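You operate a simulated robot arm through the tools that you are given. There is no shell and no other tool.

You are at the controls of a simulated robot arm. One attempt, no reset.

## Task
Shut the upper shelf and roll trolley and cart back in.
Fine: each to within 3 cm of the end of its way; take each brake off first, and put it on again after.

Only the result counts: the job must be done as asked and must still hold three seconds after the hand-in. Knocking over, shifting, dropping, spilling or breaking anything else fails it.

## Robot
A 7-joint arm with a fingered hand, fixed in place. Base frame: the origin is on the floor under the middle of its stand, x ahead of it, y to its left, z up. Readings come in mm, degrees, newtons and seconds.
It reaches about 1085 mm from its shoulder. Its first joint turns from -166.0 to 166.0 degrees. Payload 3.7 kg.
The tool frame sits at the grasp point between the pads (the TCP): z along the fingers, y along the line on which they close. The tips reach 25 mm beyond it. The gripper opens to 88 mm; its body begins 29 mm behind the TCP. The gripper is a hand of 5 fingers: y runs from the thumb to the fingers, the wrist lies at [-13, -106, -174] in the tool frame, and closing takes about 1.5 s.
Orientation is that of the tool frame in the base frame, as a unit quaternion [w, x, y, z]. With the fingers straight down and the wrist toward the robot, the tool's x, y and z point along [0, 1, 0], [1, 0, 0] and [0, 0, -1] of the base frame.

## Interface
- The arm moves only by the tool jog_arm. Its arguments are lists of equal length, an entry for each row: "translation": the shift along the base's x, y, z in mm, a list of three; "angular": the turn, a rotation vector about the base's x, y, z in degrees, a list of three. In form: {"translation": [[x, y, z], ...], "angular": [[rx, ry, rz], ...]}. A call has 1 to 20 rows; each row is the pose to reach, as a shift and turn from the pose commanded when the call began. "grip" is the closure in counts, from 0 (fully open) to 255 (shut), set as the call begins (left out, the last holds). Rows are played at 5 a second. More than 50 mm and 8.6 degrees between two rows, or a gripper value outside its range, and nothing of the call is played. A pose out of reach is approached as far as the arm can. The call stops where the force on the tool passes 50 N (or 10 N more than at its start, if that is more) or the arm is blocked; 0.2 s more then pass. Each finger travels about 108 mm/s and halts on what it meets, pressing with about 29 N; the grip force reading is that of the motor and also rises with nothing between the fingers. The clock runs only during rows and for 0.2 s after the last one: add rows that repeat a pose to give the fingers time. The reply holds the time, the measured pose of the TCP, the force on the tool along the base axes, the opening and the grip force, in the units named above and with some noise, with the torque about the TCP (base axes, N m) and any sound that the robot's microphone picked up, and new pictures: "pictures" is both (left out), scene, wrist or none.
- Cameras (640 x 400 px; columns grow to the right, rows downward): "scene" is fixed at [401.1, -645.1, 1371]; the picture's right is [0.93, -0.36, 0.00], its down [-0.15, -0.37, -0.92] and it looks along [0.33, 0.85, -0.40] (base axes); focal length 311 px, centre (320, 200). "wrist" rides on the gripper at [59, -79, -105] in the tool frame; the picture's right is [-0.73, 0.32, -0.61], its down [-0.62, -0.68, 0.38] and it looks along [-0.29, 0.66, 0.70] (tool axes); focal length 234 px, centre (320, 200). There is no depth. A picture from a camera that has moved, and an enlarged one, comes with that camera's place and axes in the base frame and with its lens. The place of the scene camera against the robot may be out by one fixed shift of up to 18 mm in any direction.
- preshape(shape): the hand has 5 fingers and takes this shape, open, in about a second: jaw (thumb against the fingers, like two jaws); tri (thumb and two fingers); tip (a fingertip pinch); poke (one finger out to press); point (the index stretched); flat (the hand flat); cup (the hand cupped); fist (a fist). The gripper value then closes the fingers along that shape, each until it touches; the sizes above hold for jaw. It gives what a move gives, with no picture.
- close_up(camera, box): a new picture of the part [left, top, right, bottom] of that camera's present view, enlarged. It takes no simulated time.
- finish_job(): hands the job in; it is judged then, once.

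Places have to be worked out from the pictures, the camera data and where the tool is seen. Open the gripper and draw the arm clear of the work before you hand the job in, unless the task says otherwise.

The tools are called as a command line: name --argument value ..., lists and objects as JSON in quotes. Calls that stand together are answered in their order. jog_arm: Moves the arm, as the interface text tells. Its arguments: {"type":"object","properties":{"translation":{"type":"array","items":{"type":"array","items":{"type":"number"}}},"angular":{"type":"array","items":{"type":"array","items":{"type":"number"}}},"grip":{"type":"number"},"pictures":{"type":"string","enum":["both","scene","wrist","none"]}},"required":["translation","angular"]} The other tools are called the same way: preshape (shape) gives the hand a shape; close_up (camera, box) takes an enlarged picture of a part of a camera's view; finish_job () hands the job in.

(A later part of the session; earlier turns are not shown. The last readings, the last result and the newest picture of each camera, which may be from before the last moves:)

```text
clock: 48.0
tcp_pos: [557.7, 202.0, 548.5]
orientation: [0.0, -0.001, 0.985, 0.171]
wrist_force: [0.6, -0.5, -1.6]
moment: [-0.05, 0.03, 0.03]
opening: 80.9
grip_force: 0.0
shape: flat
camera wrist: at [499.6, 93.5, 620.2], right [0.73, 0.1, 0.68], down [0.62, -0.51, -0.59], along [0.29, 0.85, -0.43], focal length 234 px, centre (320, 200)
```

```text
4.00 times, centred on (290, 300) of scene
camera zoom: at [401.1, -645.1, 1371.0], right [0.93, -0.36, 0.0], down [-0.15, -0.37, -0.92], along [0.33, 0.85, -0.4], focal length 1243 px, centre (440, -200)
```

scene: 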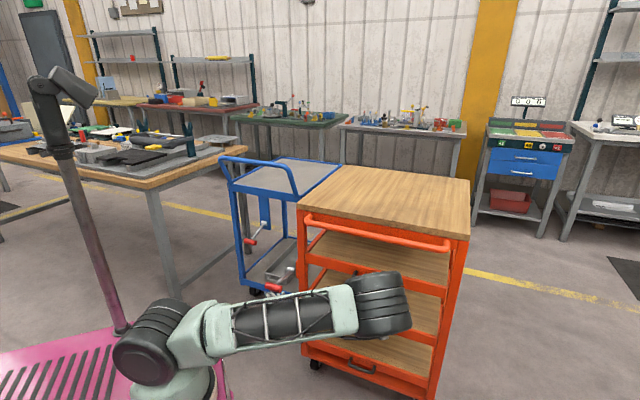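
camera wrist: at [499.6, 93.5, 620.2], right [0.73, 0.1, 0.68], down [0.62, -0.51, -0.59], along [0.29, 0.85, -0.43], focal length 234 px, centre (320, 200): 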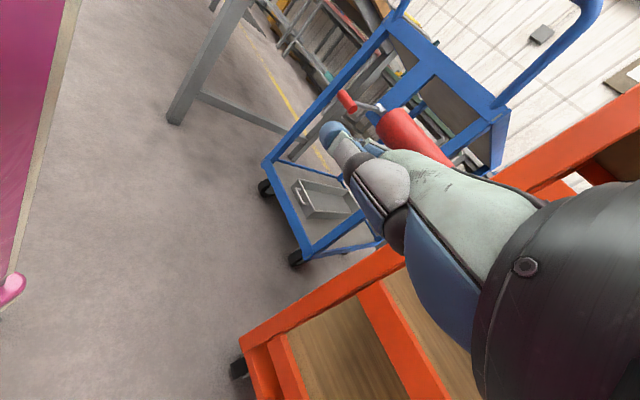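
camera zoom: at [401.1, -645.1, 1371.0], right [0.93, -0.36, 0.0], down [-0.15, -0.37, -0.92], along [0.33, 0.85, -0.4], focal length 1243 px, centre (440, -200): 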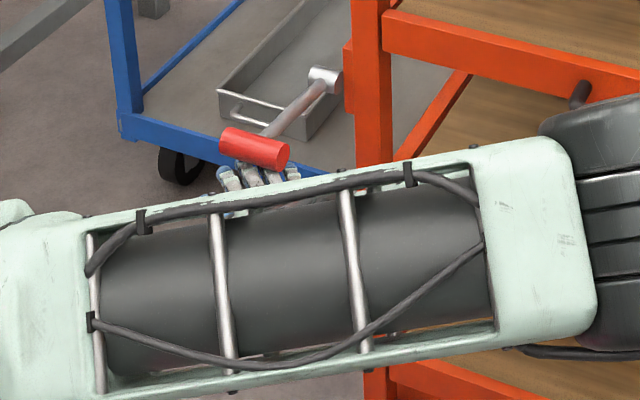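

The lever rises with the hand at about 2 N. I continue lifting to its upper stop.

jog_arm --translation '[[0, 0, 12], [0, 0, 24], [0, 0, 36], [0, 0, 46]]' --angular '[[0, 0, 0], [0, 0, 0], [0, 0, 0], [0, 0, 0]]'

close_up --camera "scene" --box '[240, 230, 340, 330]'

```text
clock: 49.0
tcp_pos: [558.8, 201.4, 595.8]
orientation: [-0.001, 0.0, 0.985, 0.17]
wrist_force: [1.1, -3.9, -16.1]
moment: [-0.69, 0.55, -0.17]
opening: 80.7
grip_force: 0.0
shape: flat
camera wrist: at [499.9, 93.2, 666.0], right [0.73, 0.1, 0.68], down [0.62, -0.51, -0.59], along [0.29, 0.85, -0.44], focal length 234 px, centre (320, 200)
```

scene: 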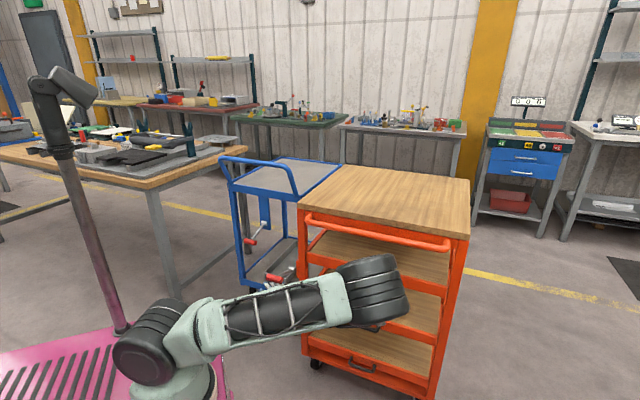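
wrist: 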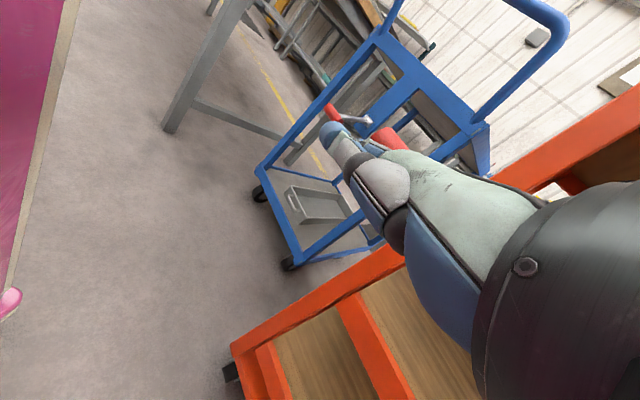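

```text
4.00 times, centred on (290, 280) of scene
camera zoom: at [401.1, -645.1, 1371.0], right [0.93, -0.36, 0.0], down [-0.15, -0.37, -0.92], along [0.33, 0.85, -0.4], focal length 1243 px, centre (440, -120)
```

zoom: 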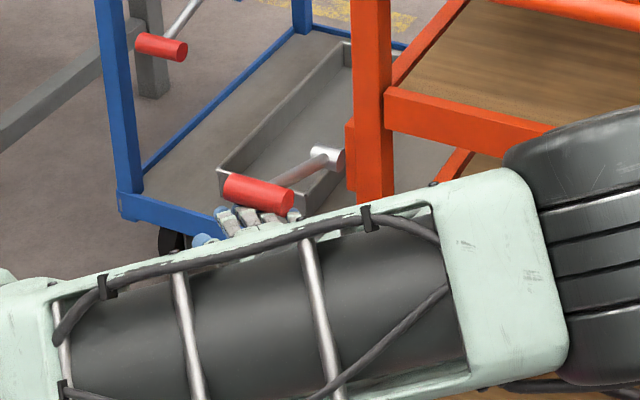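

The reaction has risen to 16 N with the lever at about +20°, so the cart's brake is off. I lower slightly, withdraw the fingers along −y, and check that the lever stays up.

jog_arm --translation '[[0, 0, -12], [0, 0, -24], [0, -30, -28], [0, -65, -28], [0, -100, -28], [0, -135, -20]]' --angular '[[0, 0, 0], [0, 0, 0], [0, 0, 0], [0, 0, 0], [0, 0, 0], [0, 0, 0]]'

close_up --camera "scene" --box '[240, 230, 340, 330]'

close_up --camera "wrist" --box '[260, 20, 540, 220]'

```text
clock: 50.4
tcp_pos: [560.7, 66.6, 574.4]
orientation: [-0.003, -0.004, 0.985, 0.171]
wrist_force: [-0.1, -1.2, -0.2]
moment: [0.0, -0.01, 0.04]
opening: 80.5
grip_force: 0.1
shape: flat
out of reach, approached as far as the arm can: row 6
camera wrist: at [502.5, -41.4, 645.7], right [0.73, 0.1, 0.68], down [0.62, -0.51, -0.59], along [0.28, 0.85, -0.43], focal length 234 px, centre (320, 200)
```

scene: 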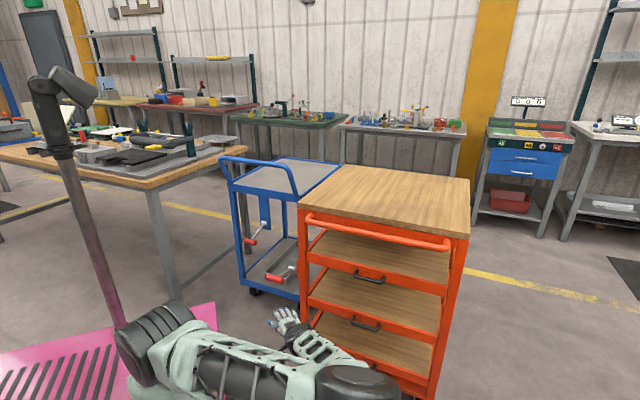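
wrist: 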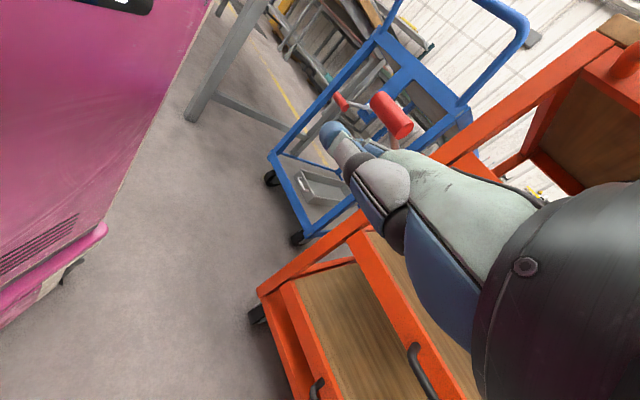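

```text
4.00 times, centred on (290, 280) of scene
camera zoom: at [401.1, -645.1, 1371.0], right [0.93, -0.36, 0.0], down [-0.15, -0.37, -0.92], along [0.33, 0.85, -0.4], focal length 1243 px, centre (440, -120)
```

zoom: 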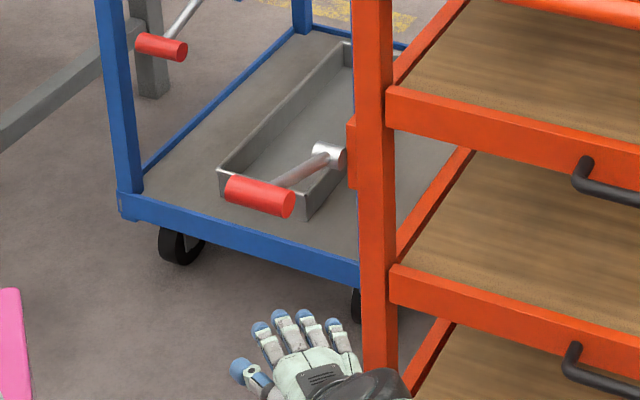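

```text
2.00 times, centred on (400, 120) of wrist
camera zoom: at [502.5, -41.4, 645.7], right [0.73, 0.1, 0.68], down [0.62, -0.51, -0.59], along [0.28, 0.85, -0.43], focal length 468 px, centre (160, 360)
```

zoom: 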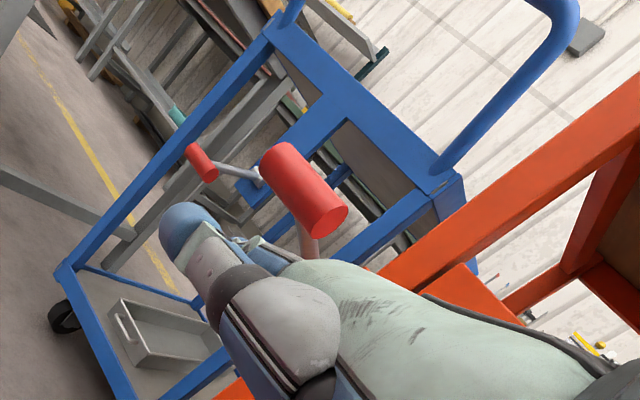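

The cart's lever stays up. I make a fist, then move up and turn the hand back to the push direction in front of the cart's handle bar.

preshape --shape "fist"

jog_arm --translation '[[26, -5, 32], [51, -10, 65], [77, -15, 97], [103, -21, 129], [129, -26, 161], [154, -31, 194], [180, -36, 226]]' --angular '[[0, 0, -6.4], [0, 0, -12.8], [0, 0, -19.3], [0, 0, -25.7], [0, 0, -32.1], [0, 0, -38.6], [0, 0, -45]]'

```text
clock: 51.3
tcp_pos: [561.1, 66.4, 574.2]
orientation: [-0.002, -0.001, 0.985, 0.171]
wrist_force: [-0.3, 0.6, 1.0]
moment: [0.02, 0.01, 0.01]
opening: 0.0
grip_force: 0.0
shape: fist
```

```text
clock: 52.9
tcp_pos: [740.5, 30.2, 800.3]
orientation: [0.064, 0.378, 0.91, 0.159]
wrist_force: [0.2, -0.3, -0.6]
moment: [0.0, 0.01, -0.03]
opening: 0.0
grip_force: 0.1
shape: fist
camera wrist: at [621.3, -3.3, 871.8], right [0.58, -0.44, 0.68], down [0.08, -0.8, -0.59], along [0.81, 0.4, -0.43], focal length 234 px, centre (320, 200)
```

scene: 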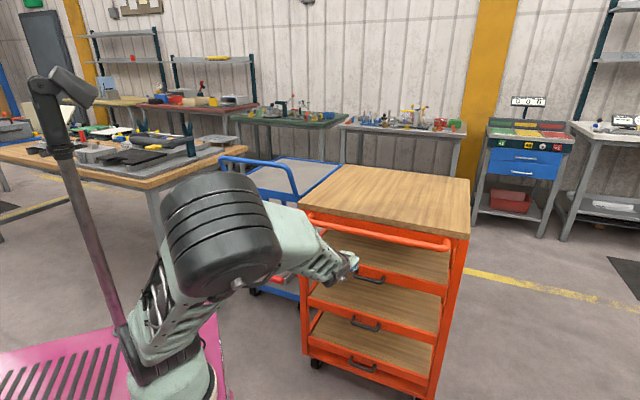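
wrist: 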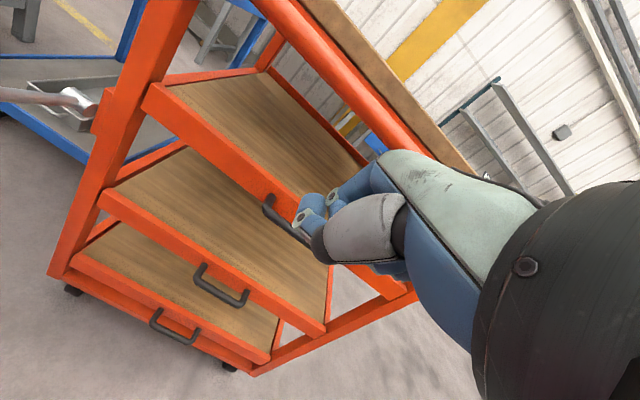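

I zoom in on the wrist view to pin down the height of the cart's handle bar.

close_up --camera "wrist" --box '[240, 0, 480, 200]'

close_up --camera "scene" --box '[290, 190, 410, 290]'

```text
2.00 times, centred on (360, 100) of wrist
camera zoom: at [621.3, -3.3, 871.8], right [0.58, -0.44, 0.68], down [0.08, -0.8, -0.59], along [0.81, 0.4, -0.43], focal length 468 px, centre (240, 400)
```

zoom: 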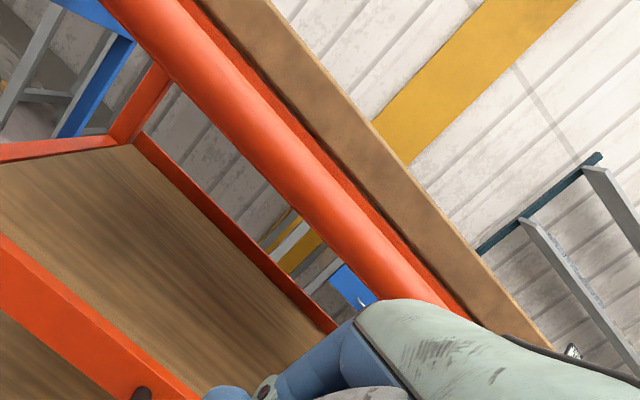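

```text
4.00 times, centred on (350, 240) of scene
camera zoom: at [401.1, -645.1, 1371.0], right [0.93, -0.36, 0.0], down [-0.15, -0.37, -0.92], along [0.33, 0.85, -0.4], focal length 1243 px, centre (200, 40)
```

zoom: 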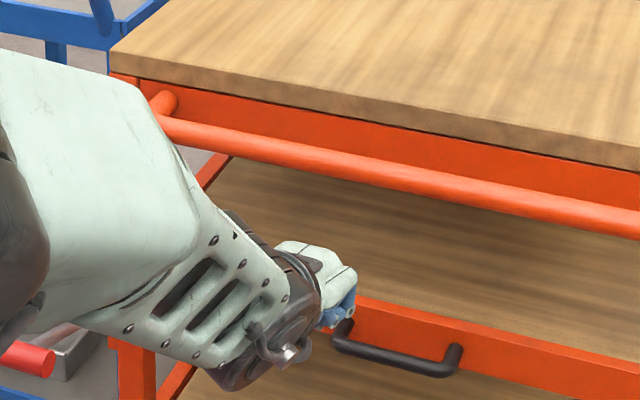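

The handle bar is near z = 858. I raise the fist to match, pitch it to the punch orientation, and bring it just short of the bar.

jog_arm --translation '[[0, 0, 12], [13, 14, 22], [26, 27, 32], [38, 41, 32]]' --angular '[[3, -3, 0], [6.3, -6.3, 0], [9.5, -9.5, 0], [12.7, -12.7, 0]]'

close_up --camera "scene" --box '[290, 190, 410, 290]'

```text
clock: 53.9
tcp_pos: [779.8, 72.2, 831.1]
orientation: [0.123, 0.361, 0.875, 0.298]
wrist_force: [-0.1, -1.3, 0.0]
moment: [0.0, 0.0, -0.02]
opening: 0.2
grip_force: 0.0
shape: fist
camera wrist: at [647.9, 25.4, 865.7], right [0.43, -0.59, 0.68], down [0.23, -0.66, -0.72], along [0.87, 0.47, -0.15], focal length 234 px, centre (320, 200)
```

scene: 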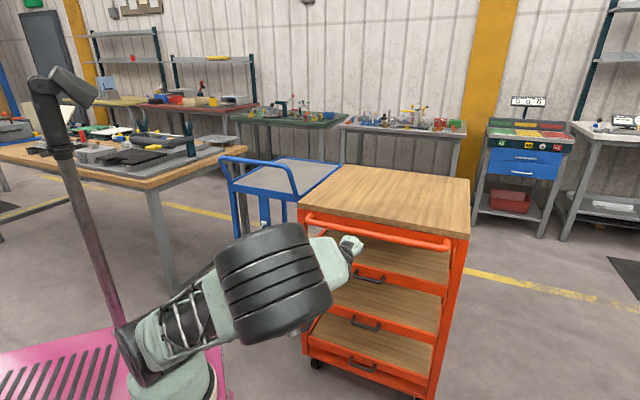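
wrist: 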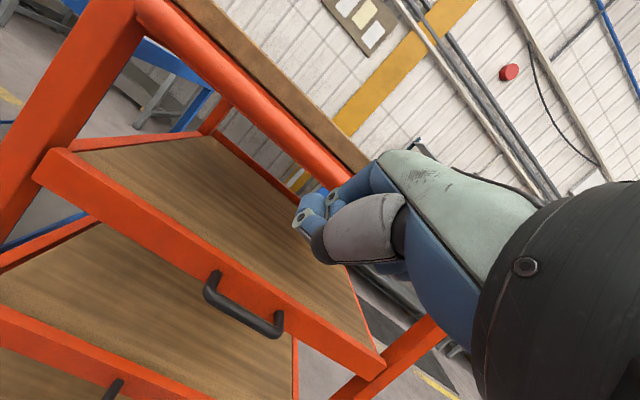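

```text
4.00 times, centred on (350, 240) of scene
camera zoom: at [401.1, -645.1, 1371.0], right [0.93, -0.36, 0.0], down [-0.15, -0.37, -0.92], along [0.33, 0.85, -0.4], focal length 1243 px, centre (200, 40)
```

zoom: 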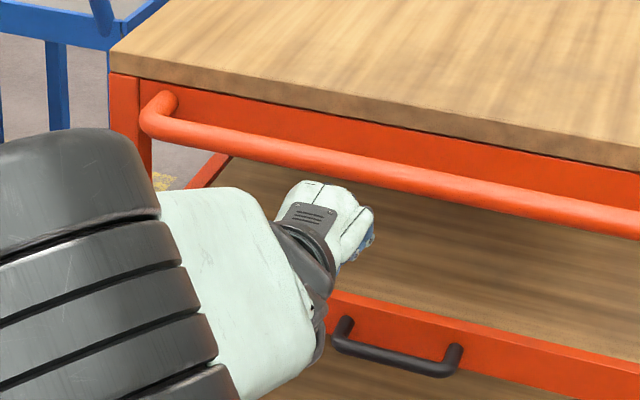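

The fist should be about 14 mm higher to sit squarely on the bar. I raise it and push forward gently.

jog_arm --translation '[[0, 0, 14], [9, 9, 14], [18, 18, 14], [27, 27, 14], [36, 36, 14], [45, 45, 14], [54, 54, 14]]' --angular '[[0, 0, 0], [0, 0, 0], [0, 0, 0], [0, 0, 0], [0, 0, 0], [0, 0, 0], [0, 0, 0]]'

close_up --camera "scene" --box '[290, 190, 410, 290]'

```text
clock: 55.5
tcp_pos: [833.5, 123.6, 845.3]
orientation: [0.122, 0.362, 0.875, 0.299]
wrist_force: [0.4, -0.5, -0.2]
moment: [-0.01, 0.01, -0.01]
opening: 0.0
grip_force: 0.0
shape: fist
camera wrist: at [702.3, 78.6, 879.6], right [0.43, -0.6, 0.68], down [0.23, -0.66, -0.72], along [0.87, 0.47, -0.15], focal length 234 px, centre (320, 200)
```

scene: 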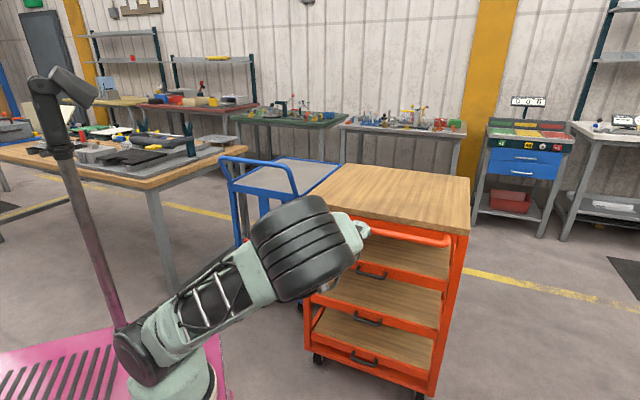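
wrist: 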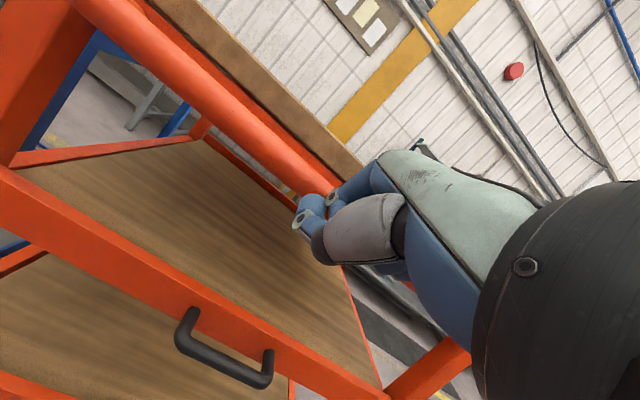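

```text
4.00 times, centred on (350, 240) of scene
camera zoom: at [401.1, -645.1, 1371.0], right [0.93, -0.36, 0.0], down [-0.15, -0.37, -0.92], along [0.33, 0.85, -0.4], focal length 1243 px, centre (200, 40)
```

zoom: 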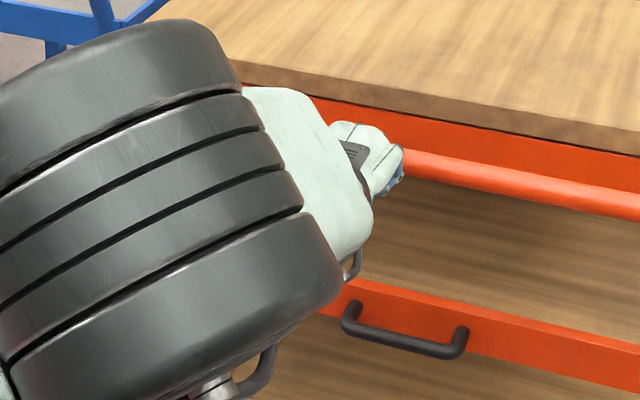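

The fist is on the bar and the cart has started rolling. I continue pushing.

jog_arm --translation '[[9, 9, 0], [18, 18, 0], [27, 27, 0], [36, 36, 0], [45, 45, 0], [54, 54, 0], [63, 63, 0], [72, 72, 0], [81, 81, 0], [90, 90, 0]]' --angular '[[0, 0, 0], [0, 0, 0], [0, 0, 0], [0, 0, 0], [0, 0, 0], [0, 0, 0], [0, 0, 0], [0, 0, 0], [0, 0, 0], [0, 0, 0]]'

close_up --camera "scene" --box '[290, 150, 490, 400]'

```text
clock: 57.7
tcp_pos: [922.7, 215.8, 846.0]
orientation: [0.122, 0.361, 0.875, 0.299]
wrist_force: [-0.1, -0.5, -0.2]
moment: [-0.04, 0.02, -0.02]
opening: 0.0
grip_force: 0.0
shape: fist
camera wrist: at [792.2, 169.2, 879.8], right [0.43, -0.59, 0.68], down [0.23, -0.66, -0.72], along [0.87, 0.47, -0.15], focal length 234 px, centre (320, 200)
```

scene: 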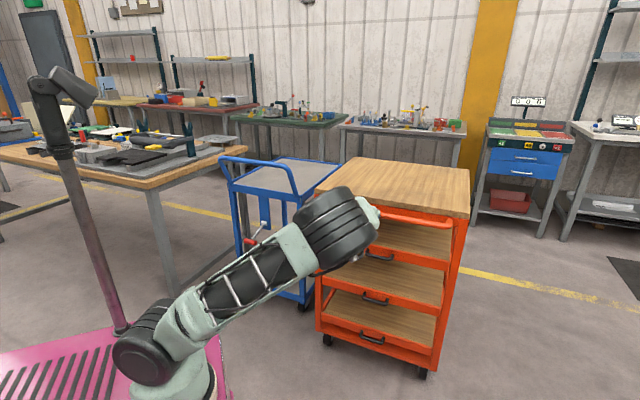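
wrist: 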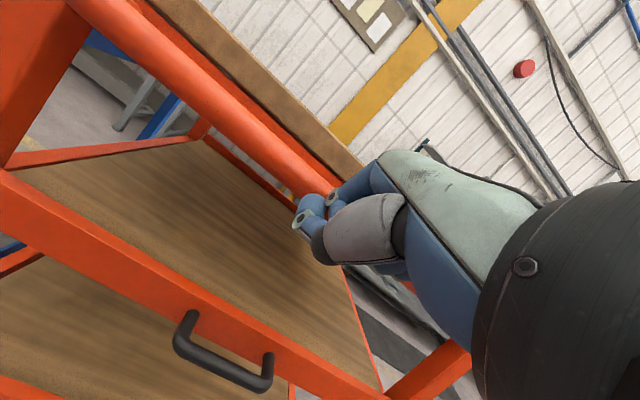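

```text
1.60 times, centred on (390, 275) of scene
camera zoom: at [401.1, -645.1, 1371.0], right [0.93, -0.36, 0.0], down [-0.15, -0.37, -0.92], along [0.33, 0.85, -0.4], focal length 497 px, centre (208, 80)
```

zoom: 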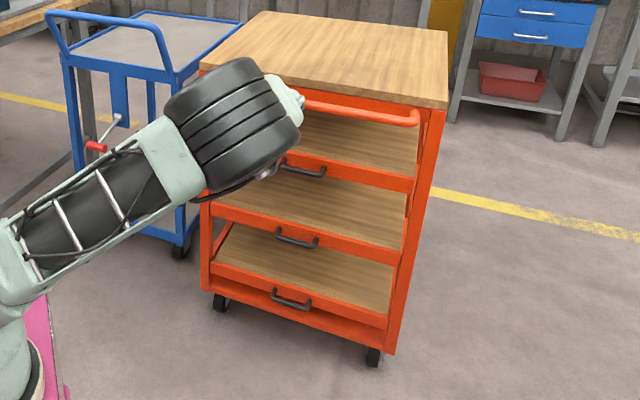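

The cart has rolled about 140 mm. I continue at the same gentle speed to its end stop.

jog_arm --translation '[[8, 8, 0], [16, 16, 0], [24, 24, 0], [32, 32, 0], [40, 40, 0], [48, 48, 0], [56, 56, 0], [64, 64, 0], [72, 72, 0], [80, 80, 0]]' --angular '[[0, 0, 0], [0, 0, 0], [0, 0, 0], [0, 0, 0], [0, 0, 0], [0, 0, 0], [0, 0, 0], [0, 0, 0], [0, 0, 0], [0, 0, 0]]'

close_up --camera "scene" --box '[290, 150, 490, 400]'

```text
clock: 59.9
tcp_pos: [1002.3, 295.5, 847.6]
orientation: [0.124, 0.361, 0.875, 0.298]
wrist_force: [-17.7, -13.9, 4.6]
moment: [0.14, -0.27, 0.2]
opening: 0.0
grip_force: 0.0
shape: fist
camera wrist: at [871.5, 248.1, 880.6], right [0.43, -0.59, 0.68], down [0.23, -0.66, -0.72], along [0.87, 0.47, -0.15], focal length 234 px, centre (320, 200)
```

scene: 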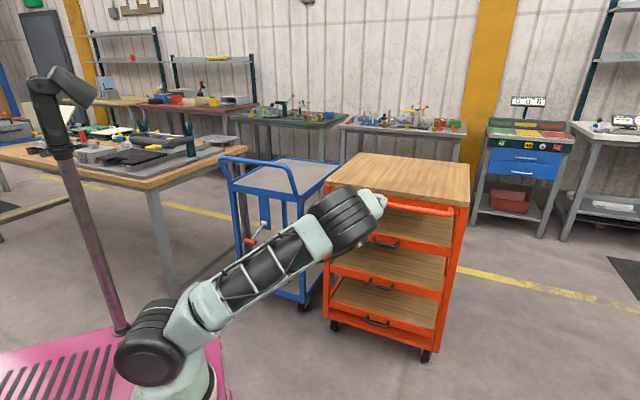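
wrist: 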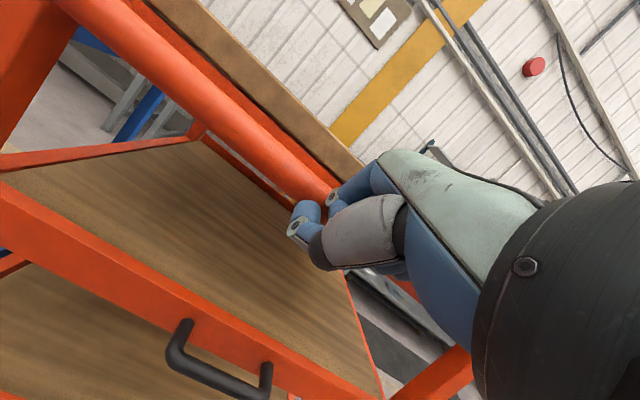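

```text
1.60 times, centred on (390, 275) of scene
camera zoom: at [401.1, -645.1, 1371.0], right [0.93, -0.36, 0.0], down [-0.15, -0.37, -0.92], along [0.33, 0.85, -0.4], focal length 497 px, centre (208, 80)
```

zoom: 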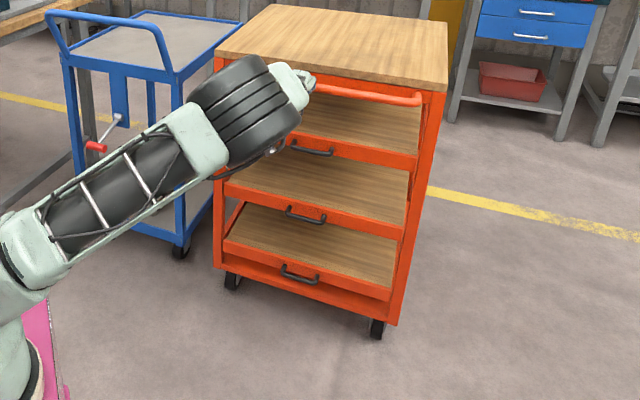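

The reaction has risen to about 22 N, so the cart is likely at its stop. I push a little more to confirm.

jog_arm --translation '[[4, 4, 0], [8, 8, 0], [12, 12, 0], [16, 16, 0]]' --angular '[[0, 0, 0], [0, 0, 0], [0, 0, 0], [0, 0, 0]]'

close_up --camera "scene" --box '[290, 150, 490, 400]'

```text
clock: 60.4
tcp_pos: [1005.7, 297.6, 848.2]
orientation: [0.124, 0.361, 0.875, 0.299]
wrist_force: [-33.8, -26.1, 12.0]
moment: [0.18, -0.5, 0.25]
opening: 80.5
grip_force: 0.0
shape: fist
stopped in row 2: the force on the tool passed its limit at 59 N (the readings are from after the stop); the commanded pose is now the measured one
camera wrist: at [874.8, 251.0, 882.3], right [0.43, -0.59, 0.68], down [0.23, -0.66, -0.72], along [0.87, 0.47, -0.15], focal length 234 px, centre (320, 200)
```

scene: 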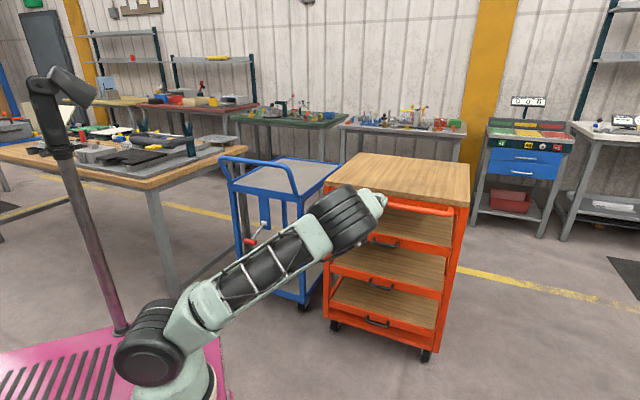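
wrist: 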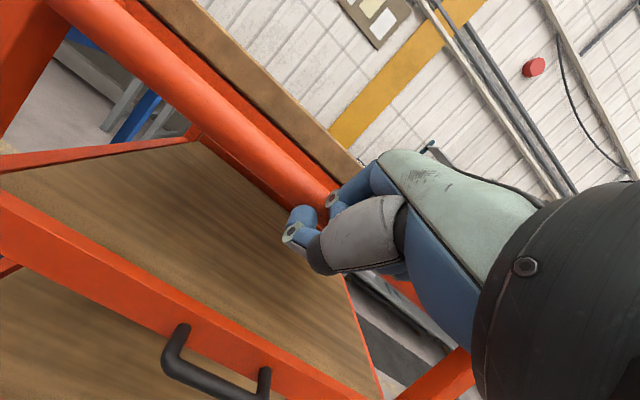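

```text
1.60 times, centred on (390, 275) of scene
camera zoom: at [401.1, -645.1, 1371.0], right [0.93, -0.36, 0.0], down [-0.15, -0.37, -0.92], along [0.33, 0.85, -0.4], focal length 497 px, centre (208, 80)
```

zoom: 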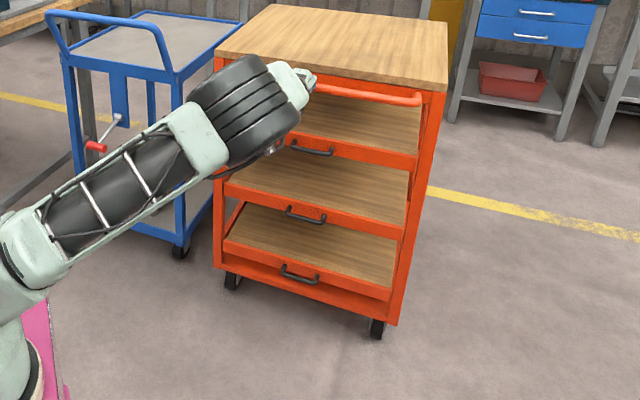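

The cart is at its stop too (59 N). I back the fist off the bar and move left, in front of the cart's lever, to set its brake again.

jog_arm --translation '[[-15, -15, 0], [-40, -40, 0], [-70, -70, 0], [-107, -45, -8], [-144, -21, -16], [-181, 4, -24], [-219, 28, -32], [-256, 53, -40], [-294, 77, -44], [-331, 102, -48]]' --angular '[[0, 0, 0], [0, 0, 0], [0, 0, 0], [0, 0, 0], [0, 0, 0], [0, 0, 0], [0, 0, 0], [0, 0, 0], [0, 0, 0], [0, 0, 0]]'

preshape --shape "flat"

close_up --camera "scene" --box '[220, 150, 480, 370]'

```text
clock: 62.6
tcp_pos: [690.0, 373.8, 795.0]
orientation: [0.123, 0.361, 0.875, 0.299]
wrist_force: [-0.3, 0.6, -0.1]
moment: [0.01, 0.01, -0.01]
opening: 0.1
grip_force: 0.1
shape: fist
out of reach, approached as far as the arm can: row 10
camera wrist: at [558.1, 326.8, 829.7], right [0.43, -0.59, 0.68], down [0.23, -0.66, -0.72], along [0.87, 0.46, -0.15], focal length 234 px, centre (320, 200)
```

scene: 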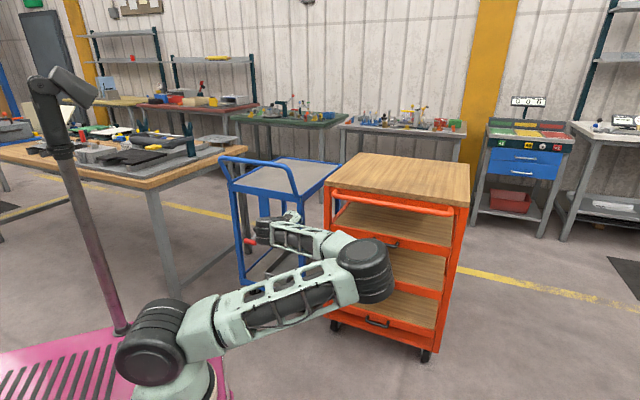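
wrist: 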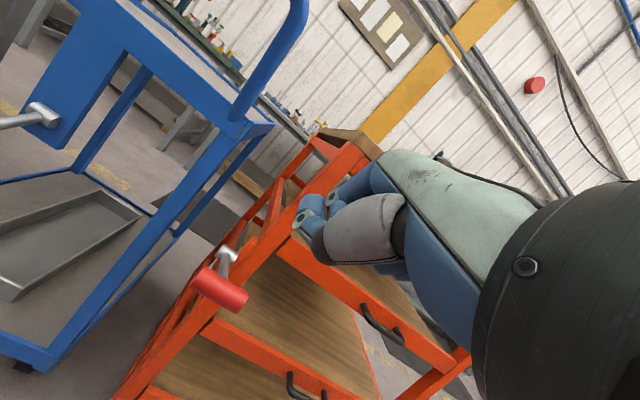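

```text
clock: 63.5
tcp_pos: [689.6, 373.3, 795.0]
orientation: [0.123, 0.362, 0.875, 0.298]
wrist_force: [-0.7, -1.0, 0.6]
moment: [0.05, -0.01, -0.01]
opening: 80.4
grip_force: 0.1
shape: flat
```

```text
1.82 times, centred on (350, 260) of scene
camera zoom: at [401.1, -645.1, 1371.0], right [0.93, -0.36, 0.0], down [-0.15, -0.37, -0.92], along [0.33, 0.85, -0.4], focal length 565 px, centre (266, 91)
```

zoom: 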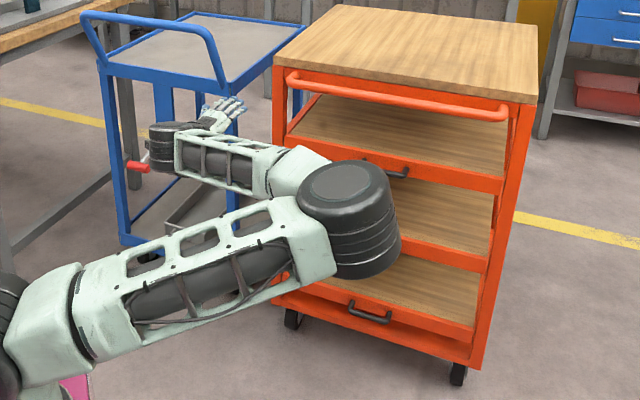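

The limit stopped the arm slightly short, but the lever is well in view: T-bar near (752, 442, 650), pivot near (843, 531, 607), still up. I move above the T-bar with the flat hand pitched slightly up.

jog_arm --translation '[[6, 10, -35], [12, 24, -70], [17, 37, -105]]' --angular '[[1.5, -1.5, 0], [3, -3, 0], [4.2, -4.2, 0]]'

close_up --camera "scene" --box '[230, 180, 350, 280]'

```text
clock: 64.3
tcp_pos: [719.3, 369.2, 702.3]
orientation: [0.142, 0.353, 0.858, 0.344]
wrist_force: [0.5, 0.1, -1.2]
moment: [-0.01, 0.03, 0.02]
opening: 80.6
grip_force: 0.0
shape: flat
out of reach, approached as far as the arm can: row 1, 2, 3
camera wrist: at [586.1, 320.6, 722.7], right [0.38, -0.64, 0.66], down [0.28, -0.6, -0.75], along [0.88, 0.47, -0.05], focal length 234 px, centre (320, 200)
```

scene: 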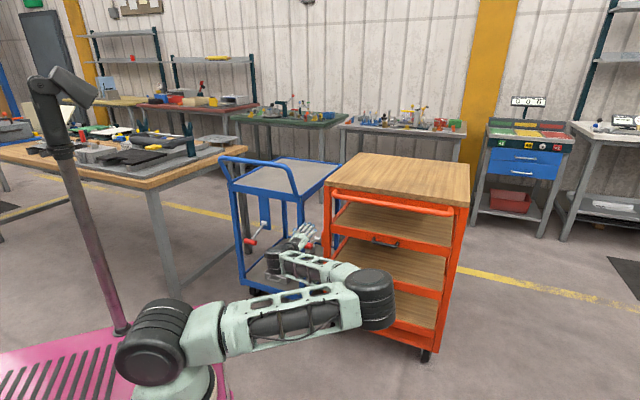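
wrist: 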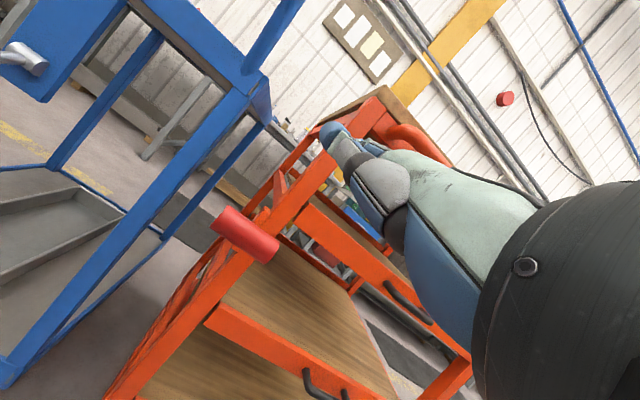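

```text
4.00 times, centred on (290, 230) of scene
camera zoom: at [401.1, -645.1, 1371.0], right [0.93, -0.36, 0.0], down [-0.15, -0.37, -0.92], along [0.33, 0.85, -0.4], focal length 1243 px, centre (440, 80)
```

zoom: 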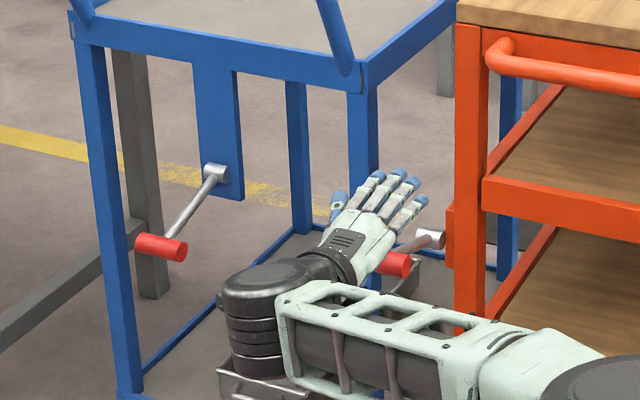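

The wrist is near a joint limit in this yaw. I turn the hand 30° further left, which suits this arm configuration better, and bring the fingers over the T-bar.

jog_arm --translation '[[2, 10, 0], [5, 22, 0], [8, 34, 0], [10, 46, 0]]' --angular '[[0, 0, 7.5], [0, 0, 15], [0, 0, 22.5], [0, 0, 30]]'

close_up --camera "scene" --box '[230, 180, 350, 280]'

```text
clock: 65.3
tcp_pos: [728.4, 414.8, 702.7]
orientation: [0.048, 0.119, 0.921, 0.368]
wrist_force: [-0.4, 0.5, 0.1]
moment: [-0.02, 0.01, -0.03]
opening: 80.3
grip_force: 0.1
shape: flat
camera wrist: at [638.6, 306.9, 722.7], right [0.66, -0.36, 0.66], down [0.55, -0.38, -0.75], along [0.52, 0.85, -0.05], focal length 234 px, centre (320, 200)
```

scene: 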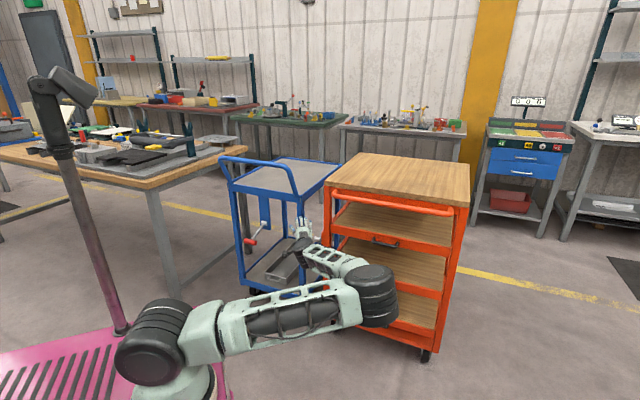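
wrist: 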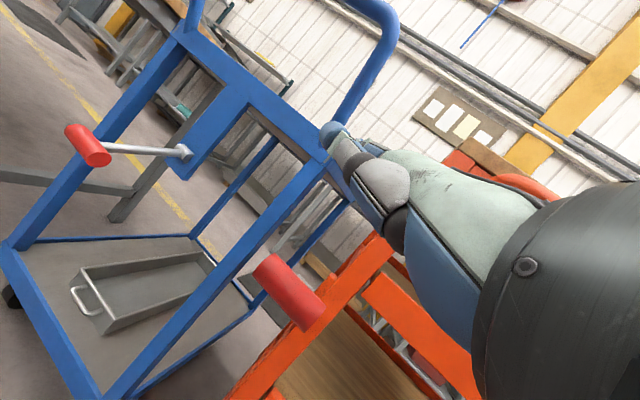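

```text
4.00 times, centred on (290, 230) of scene
camera zoom: at [401.1, -645.1, 1371.0], right [0.93, -0.36, 0.0], down [-0.15, -0.37, -0.92], along [0.33, 0.85, -0.4], focal length 1243 px, centre (440, 80)
```

zoom: 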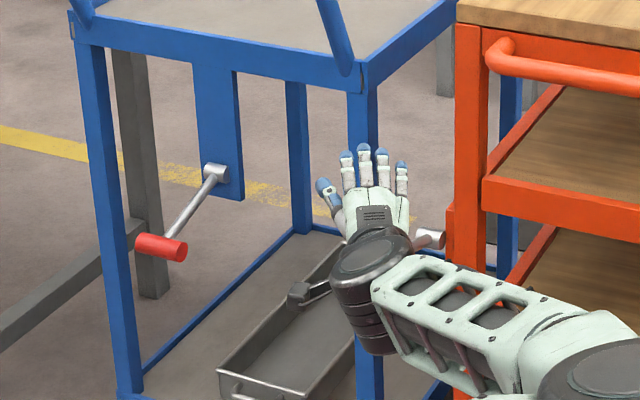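

The fingers are now lined up over the cart's T-bar. I press straight down in steps.

jog_arm --translation '[[0, 0, -30], [0, 0, -60], [0, 0, -80], [0, 0, -95], [0, 0, -108], [0, 0, -120], [0, 0, -132]]' --angular '[[0, 0, 0], [0, 0, 0], [0, 0, 0], [0, 0, 0], [0, 0, 0], [0, 0, 0], [0, 0, 0]]'

close_up --camera "scene" --box '[230, 190, 350, 290]'

```text
clock: 66.9
tcp_pos: [730.7, 385.9, 587.7]
orientation: [0.048, 0.12, 0.92, 0.369]
wrist_force: [-0.4, -0.1, 0.1]
moment: [-0.01, 0.0, 0.02]
opening: 80.6
grip_force: 0.0
shape: flat
out of reach, approached as far as the arm can: row 3, 4, 5, 6, 7
camera wrist: at [640.2, 277.8, 607.7], right [0.65, -0.36, 0.66], down [0.54, -0.38, -0.75], along [0.53, 0.85, -0.05], focal length 234 px, centre (320, 200)
```

scene: 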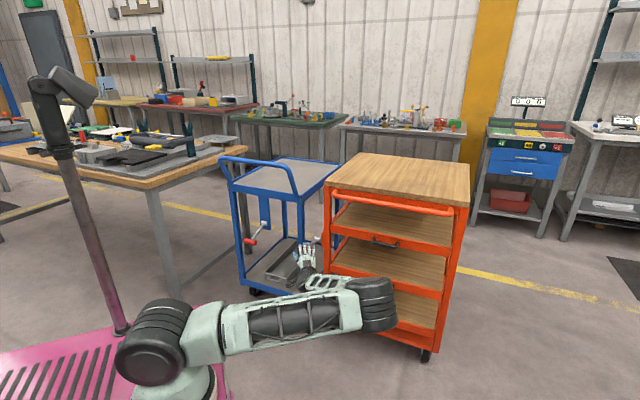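
wrist: 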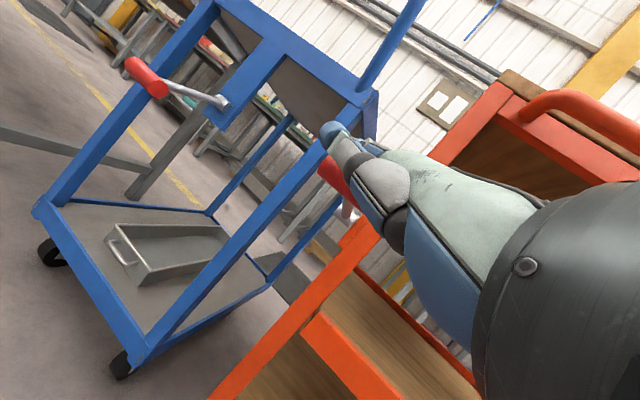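

```text
4.00 times, centred on (290, 240) of scene
camera zoom: at [401.1, -645.1, 1371.0], right [0.93, -0.36, 0.0], down [-0.15, -0.37, -0.92], along [0.33, 0.85, -0.4], focal length 1243 px, centre (440, 40)
```

zoom: 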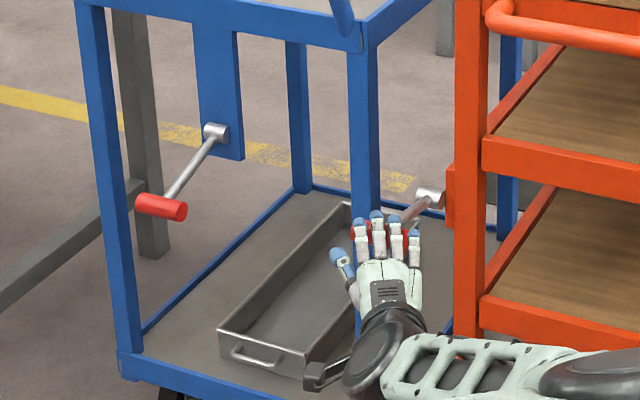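

The arm ran out of reach in this elbow-right configuration, so the lever hasn't been pressed. I lift away and go up high to let the elbow swing back above, then return the way that worked for the trolley.

jog_arm --translation '[[0, 0, 20], [0, 0, 60], [0, 0, 105], [-20, -13, 150], [-40, -26, 194], [-60, -40, 238], [-80, -53, 282], [-100, -66, 326], [-116, -77, 370], [-131, -86, 412]]' --angular '[[0, 0, 0], [0, 0, 0], [0, 0, 0], [0, 0, -5], [0, 0, -10], [0, 0, -15], [0, 0, -20], [0, 0, -25], [0, 0, -30], [0, 0, -30]]'

```text
refused: row 4 steps farther than a row can; nothing moved
```

One step was slightly too long. I resend the move with shorter steps.

jog_arm --translation '[[0, 0, 20], [0, 0, 60], [0, 0, 105], [-18, -12, 146], [-36, -24, 188], [-54, -36, 230], [-72, -48, 272], [-90, -60, 314], [-110, -73, 354], [-125, -82, 392], [-131, -86, 412]]' --angular '[[0, 0, 0], [0, 0, 0], [0, 0, 0], [0, 0, -5], [0, 0, -10], [0, 0, -15], [0, 0, -20], [0, 0, -25], [0, 0, -30], [0, 0, -30], [0, 0, -30]]'

```text
clock: 69.3
tcp_pos: [599.1, 300.3, 998.7]
orientation: [0.141, 0.353, 0.859, 0.342]
wrist_force: [0.1, 0.2, 0.0]
moment: [-0.04, -0.03, -0.01]
opening: 80.6
grip_force: 0.0
shape: flat
camera wrist: at [466.4, 251.8, 1018.8], right [0.39, -0.64, 0.66], down [0.28, -0.6, -0.75], along [0.88, 0.47, -0.05], focal length 234 px, centre (320, 200)
```

scene: 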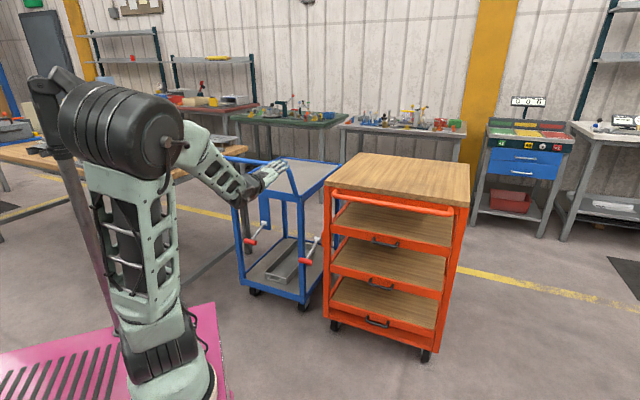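
wrist: 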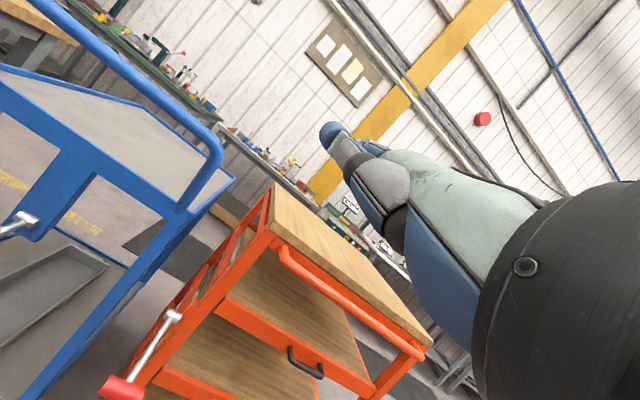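

The elbow is up again. The cart's lever looks different from before, so I zoom in to check its position.

close_up --camera "scene" --box '[230, 200, 350, 300]'

close_up --camera "wrist" --box '[60, 250, 260, 400]'

```text
4.00 times, centred on (290, 250) of scene
camera zoom: at [401.1, -645.1, 1371.0], right [0.93, -0.36, 0.0], down [-0.15, -0.37, -0.92], along [0.33, 0.85, -0.4], focal length 1243 px, centre (440, 0)
```

zoom: 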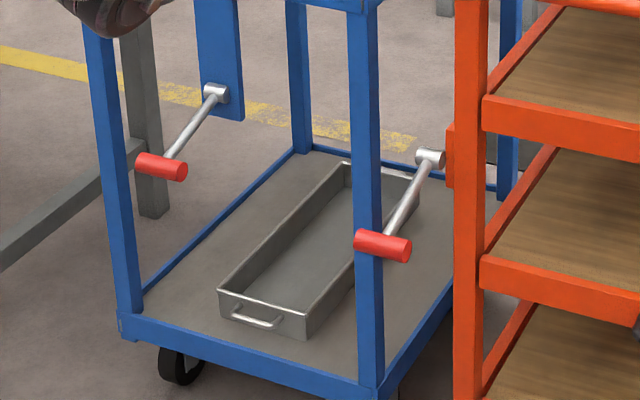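

```text
2.67 times, centred on (160, 325) of wrist
camera zoom: at [466.4, 251.8, 1018.8], right [0.39, -0.64, 0.66], down [0.28, -0.6, -0.75], along [0.88, 0.47, -0.05], focal length 624 px, centre (747, -133)
```

zoom: 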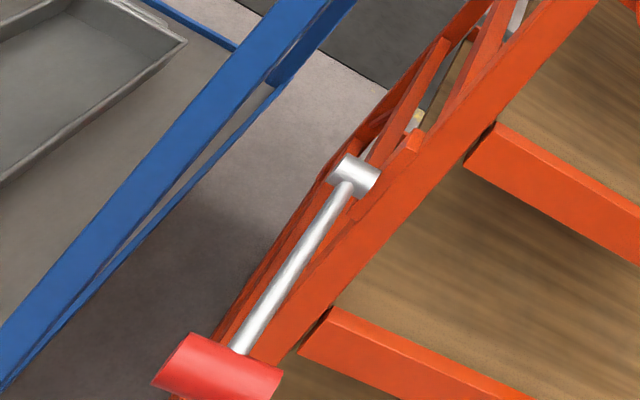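

Both levers now point down at about −19°, as at the start, so the cart's lever has dropped into its "on" position. I check that the cart has not moved from where the push ended.

close_up --camera "scene" --box '[290, 150, 490, 400]'

close_up --camera "scene" --box '[290, 230, 330, 270]'

close_up --camera "scene" --box '[235, 210, 275, 250]'

```text
1.60 times, centred on (390, 275) of scene
camera zoom: at [401.1, -645.1, 1371.0], right [0.93, -0.36, 0.0], down [-0.15, -0.37, -0.92], along [0.33, 0.85, -0.4], focal length 497 px, centre (208, 80)
```

zoom: 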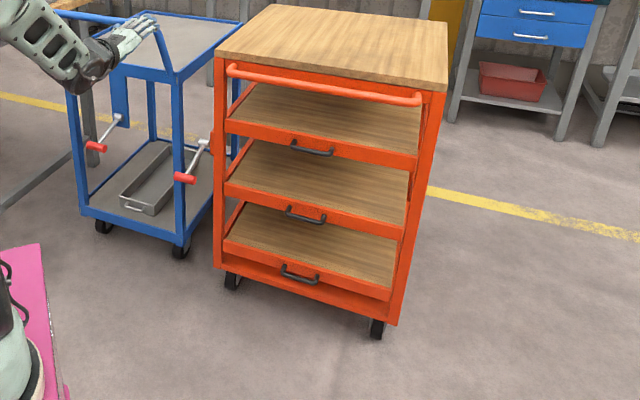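

```text
10.00 times, centred on (310, 250) of scene
camera zoom: at [401.1, -645.1, 1371.0], right [0.93, -0.36, 0.0], down [-0.15, -0.37, -0.92], along [0.33, 0.85, -0.4], focal length 3107 px, centre (420, -300)
```

zoom: 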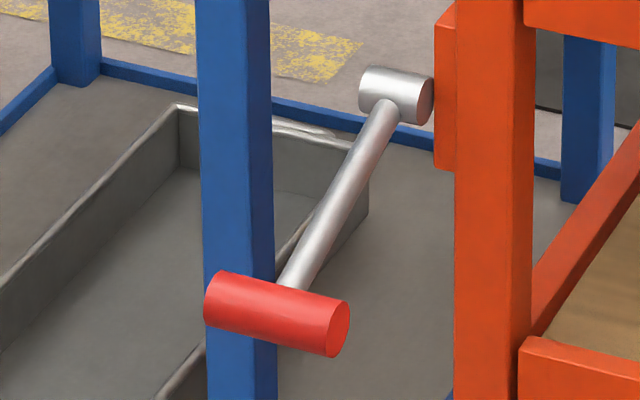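

```text
10.00 times, centred on (255, 230) of scene
camera zoom: at [401.1, -645.1, 1371.0], right [0.93, -0.36, 0.0], down [-0.15, -0.37, -0.92], along [0.33, 0.85, -0.4], focal length 3107 px, centre (970, -100)
```

zoom: 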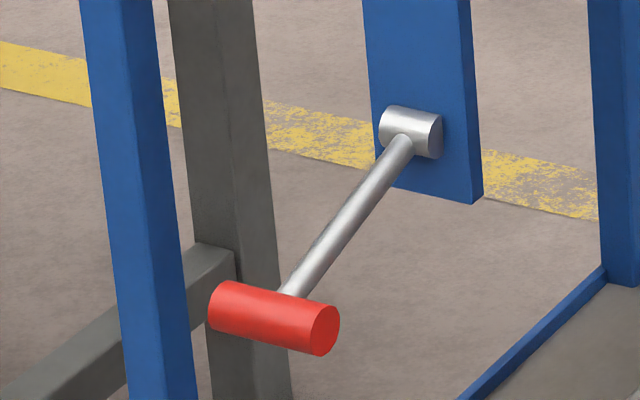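

The cart is still at its end stop and both levers look fully down. To be sure the cart's lever is seated, I'll press on it once more from above, now that the elbow is up.

jog_arm --translation '[[13, 16, -40], [26, 32, -80], [40, 48, -120], [53, 65, -160], [66, 81, -199], [78, 93, -240], [90, 105, -280], [105, 120, -315]]' --angular '[[0, 0, 0], [0, 0, 0], [0, 0, 0], [0, 0, 0], [0, 0, 0], [0, 0, 0], [0, 0, 0], [0, 0, 0]]'

close_up --camera "scene" --box '[230, 190, 350, 290]'

```text
clock: 71.1
tcp_pos: [704.7, 419.2, 683.8]
orientation: [0.142, 0.354, 0.858, 0.344]
wrist_force: [-0.1, 0.3, 0.7]
moment: [0.0, -0.01, -0.01]
opening: 80.6
grip_force: 0.1
shape: flat
camera wrist: at [572.1, 371.3, 704.6], right [0.38, -0.64, 0.66], down [0.28, -0.6, -0.75], along [0.88, 0.47, -0.05], focal length 234 px, centre (320, 200)
```

scene: 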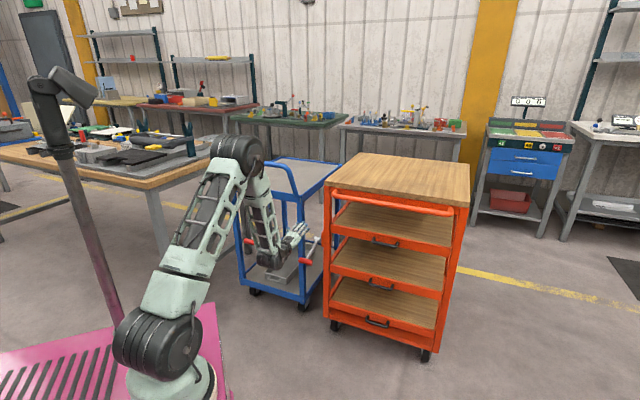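
wrist: 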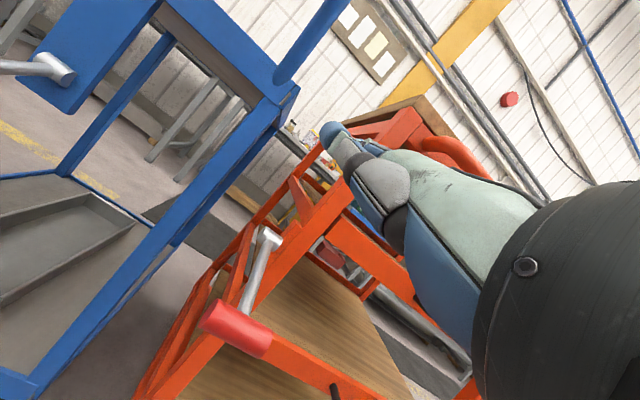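

```text
4.00 times, centred on (290, 240) of scene
camera zoom: at [401.1, -645.1, 1371.0], right [0.93, -0.36, 0.0], down [-0.15, -0.37, -0.92], along [0.33, 0.85, -0.4], focal length 1243 px, centre (440, 40)
```

zoom: 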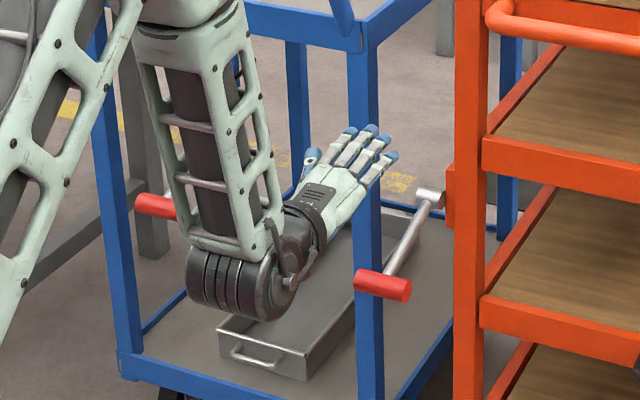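

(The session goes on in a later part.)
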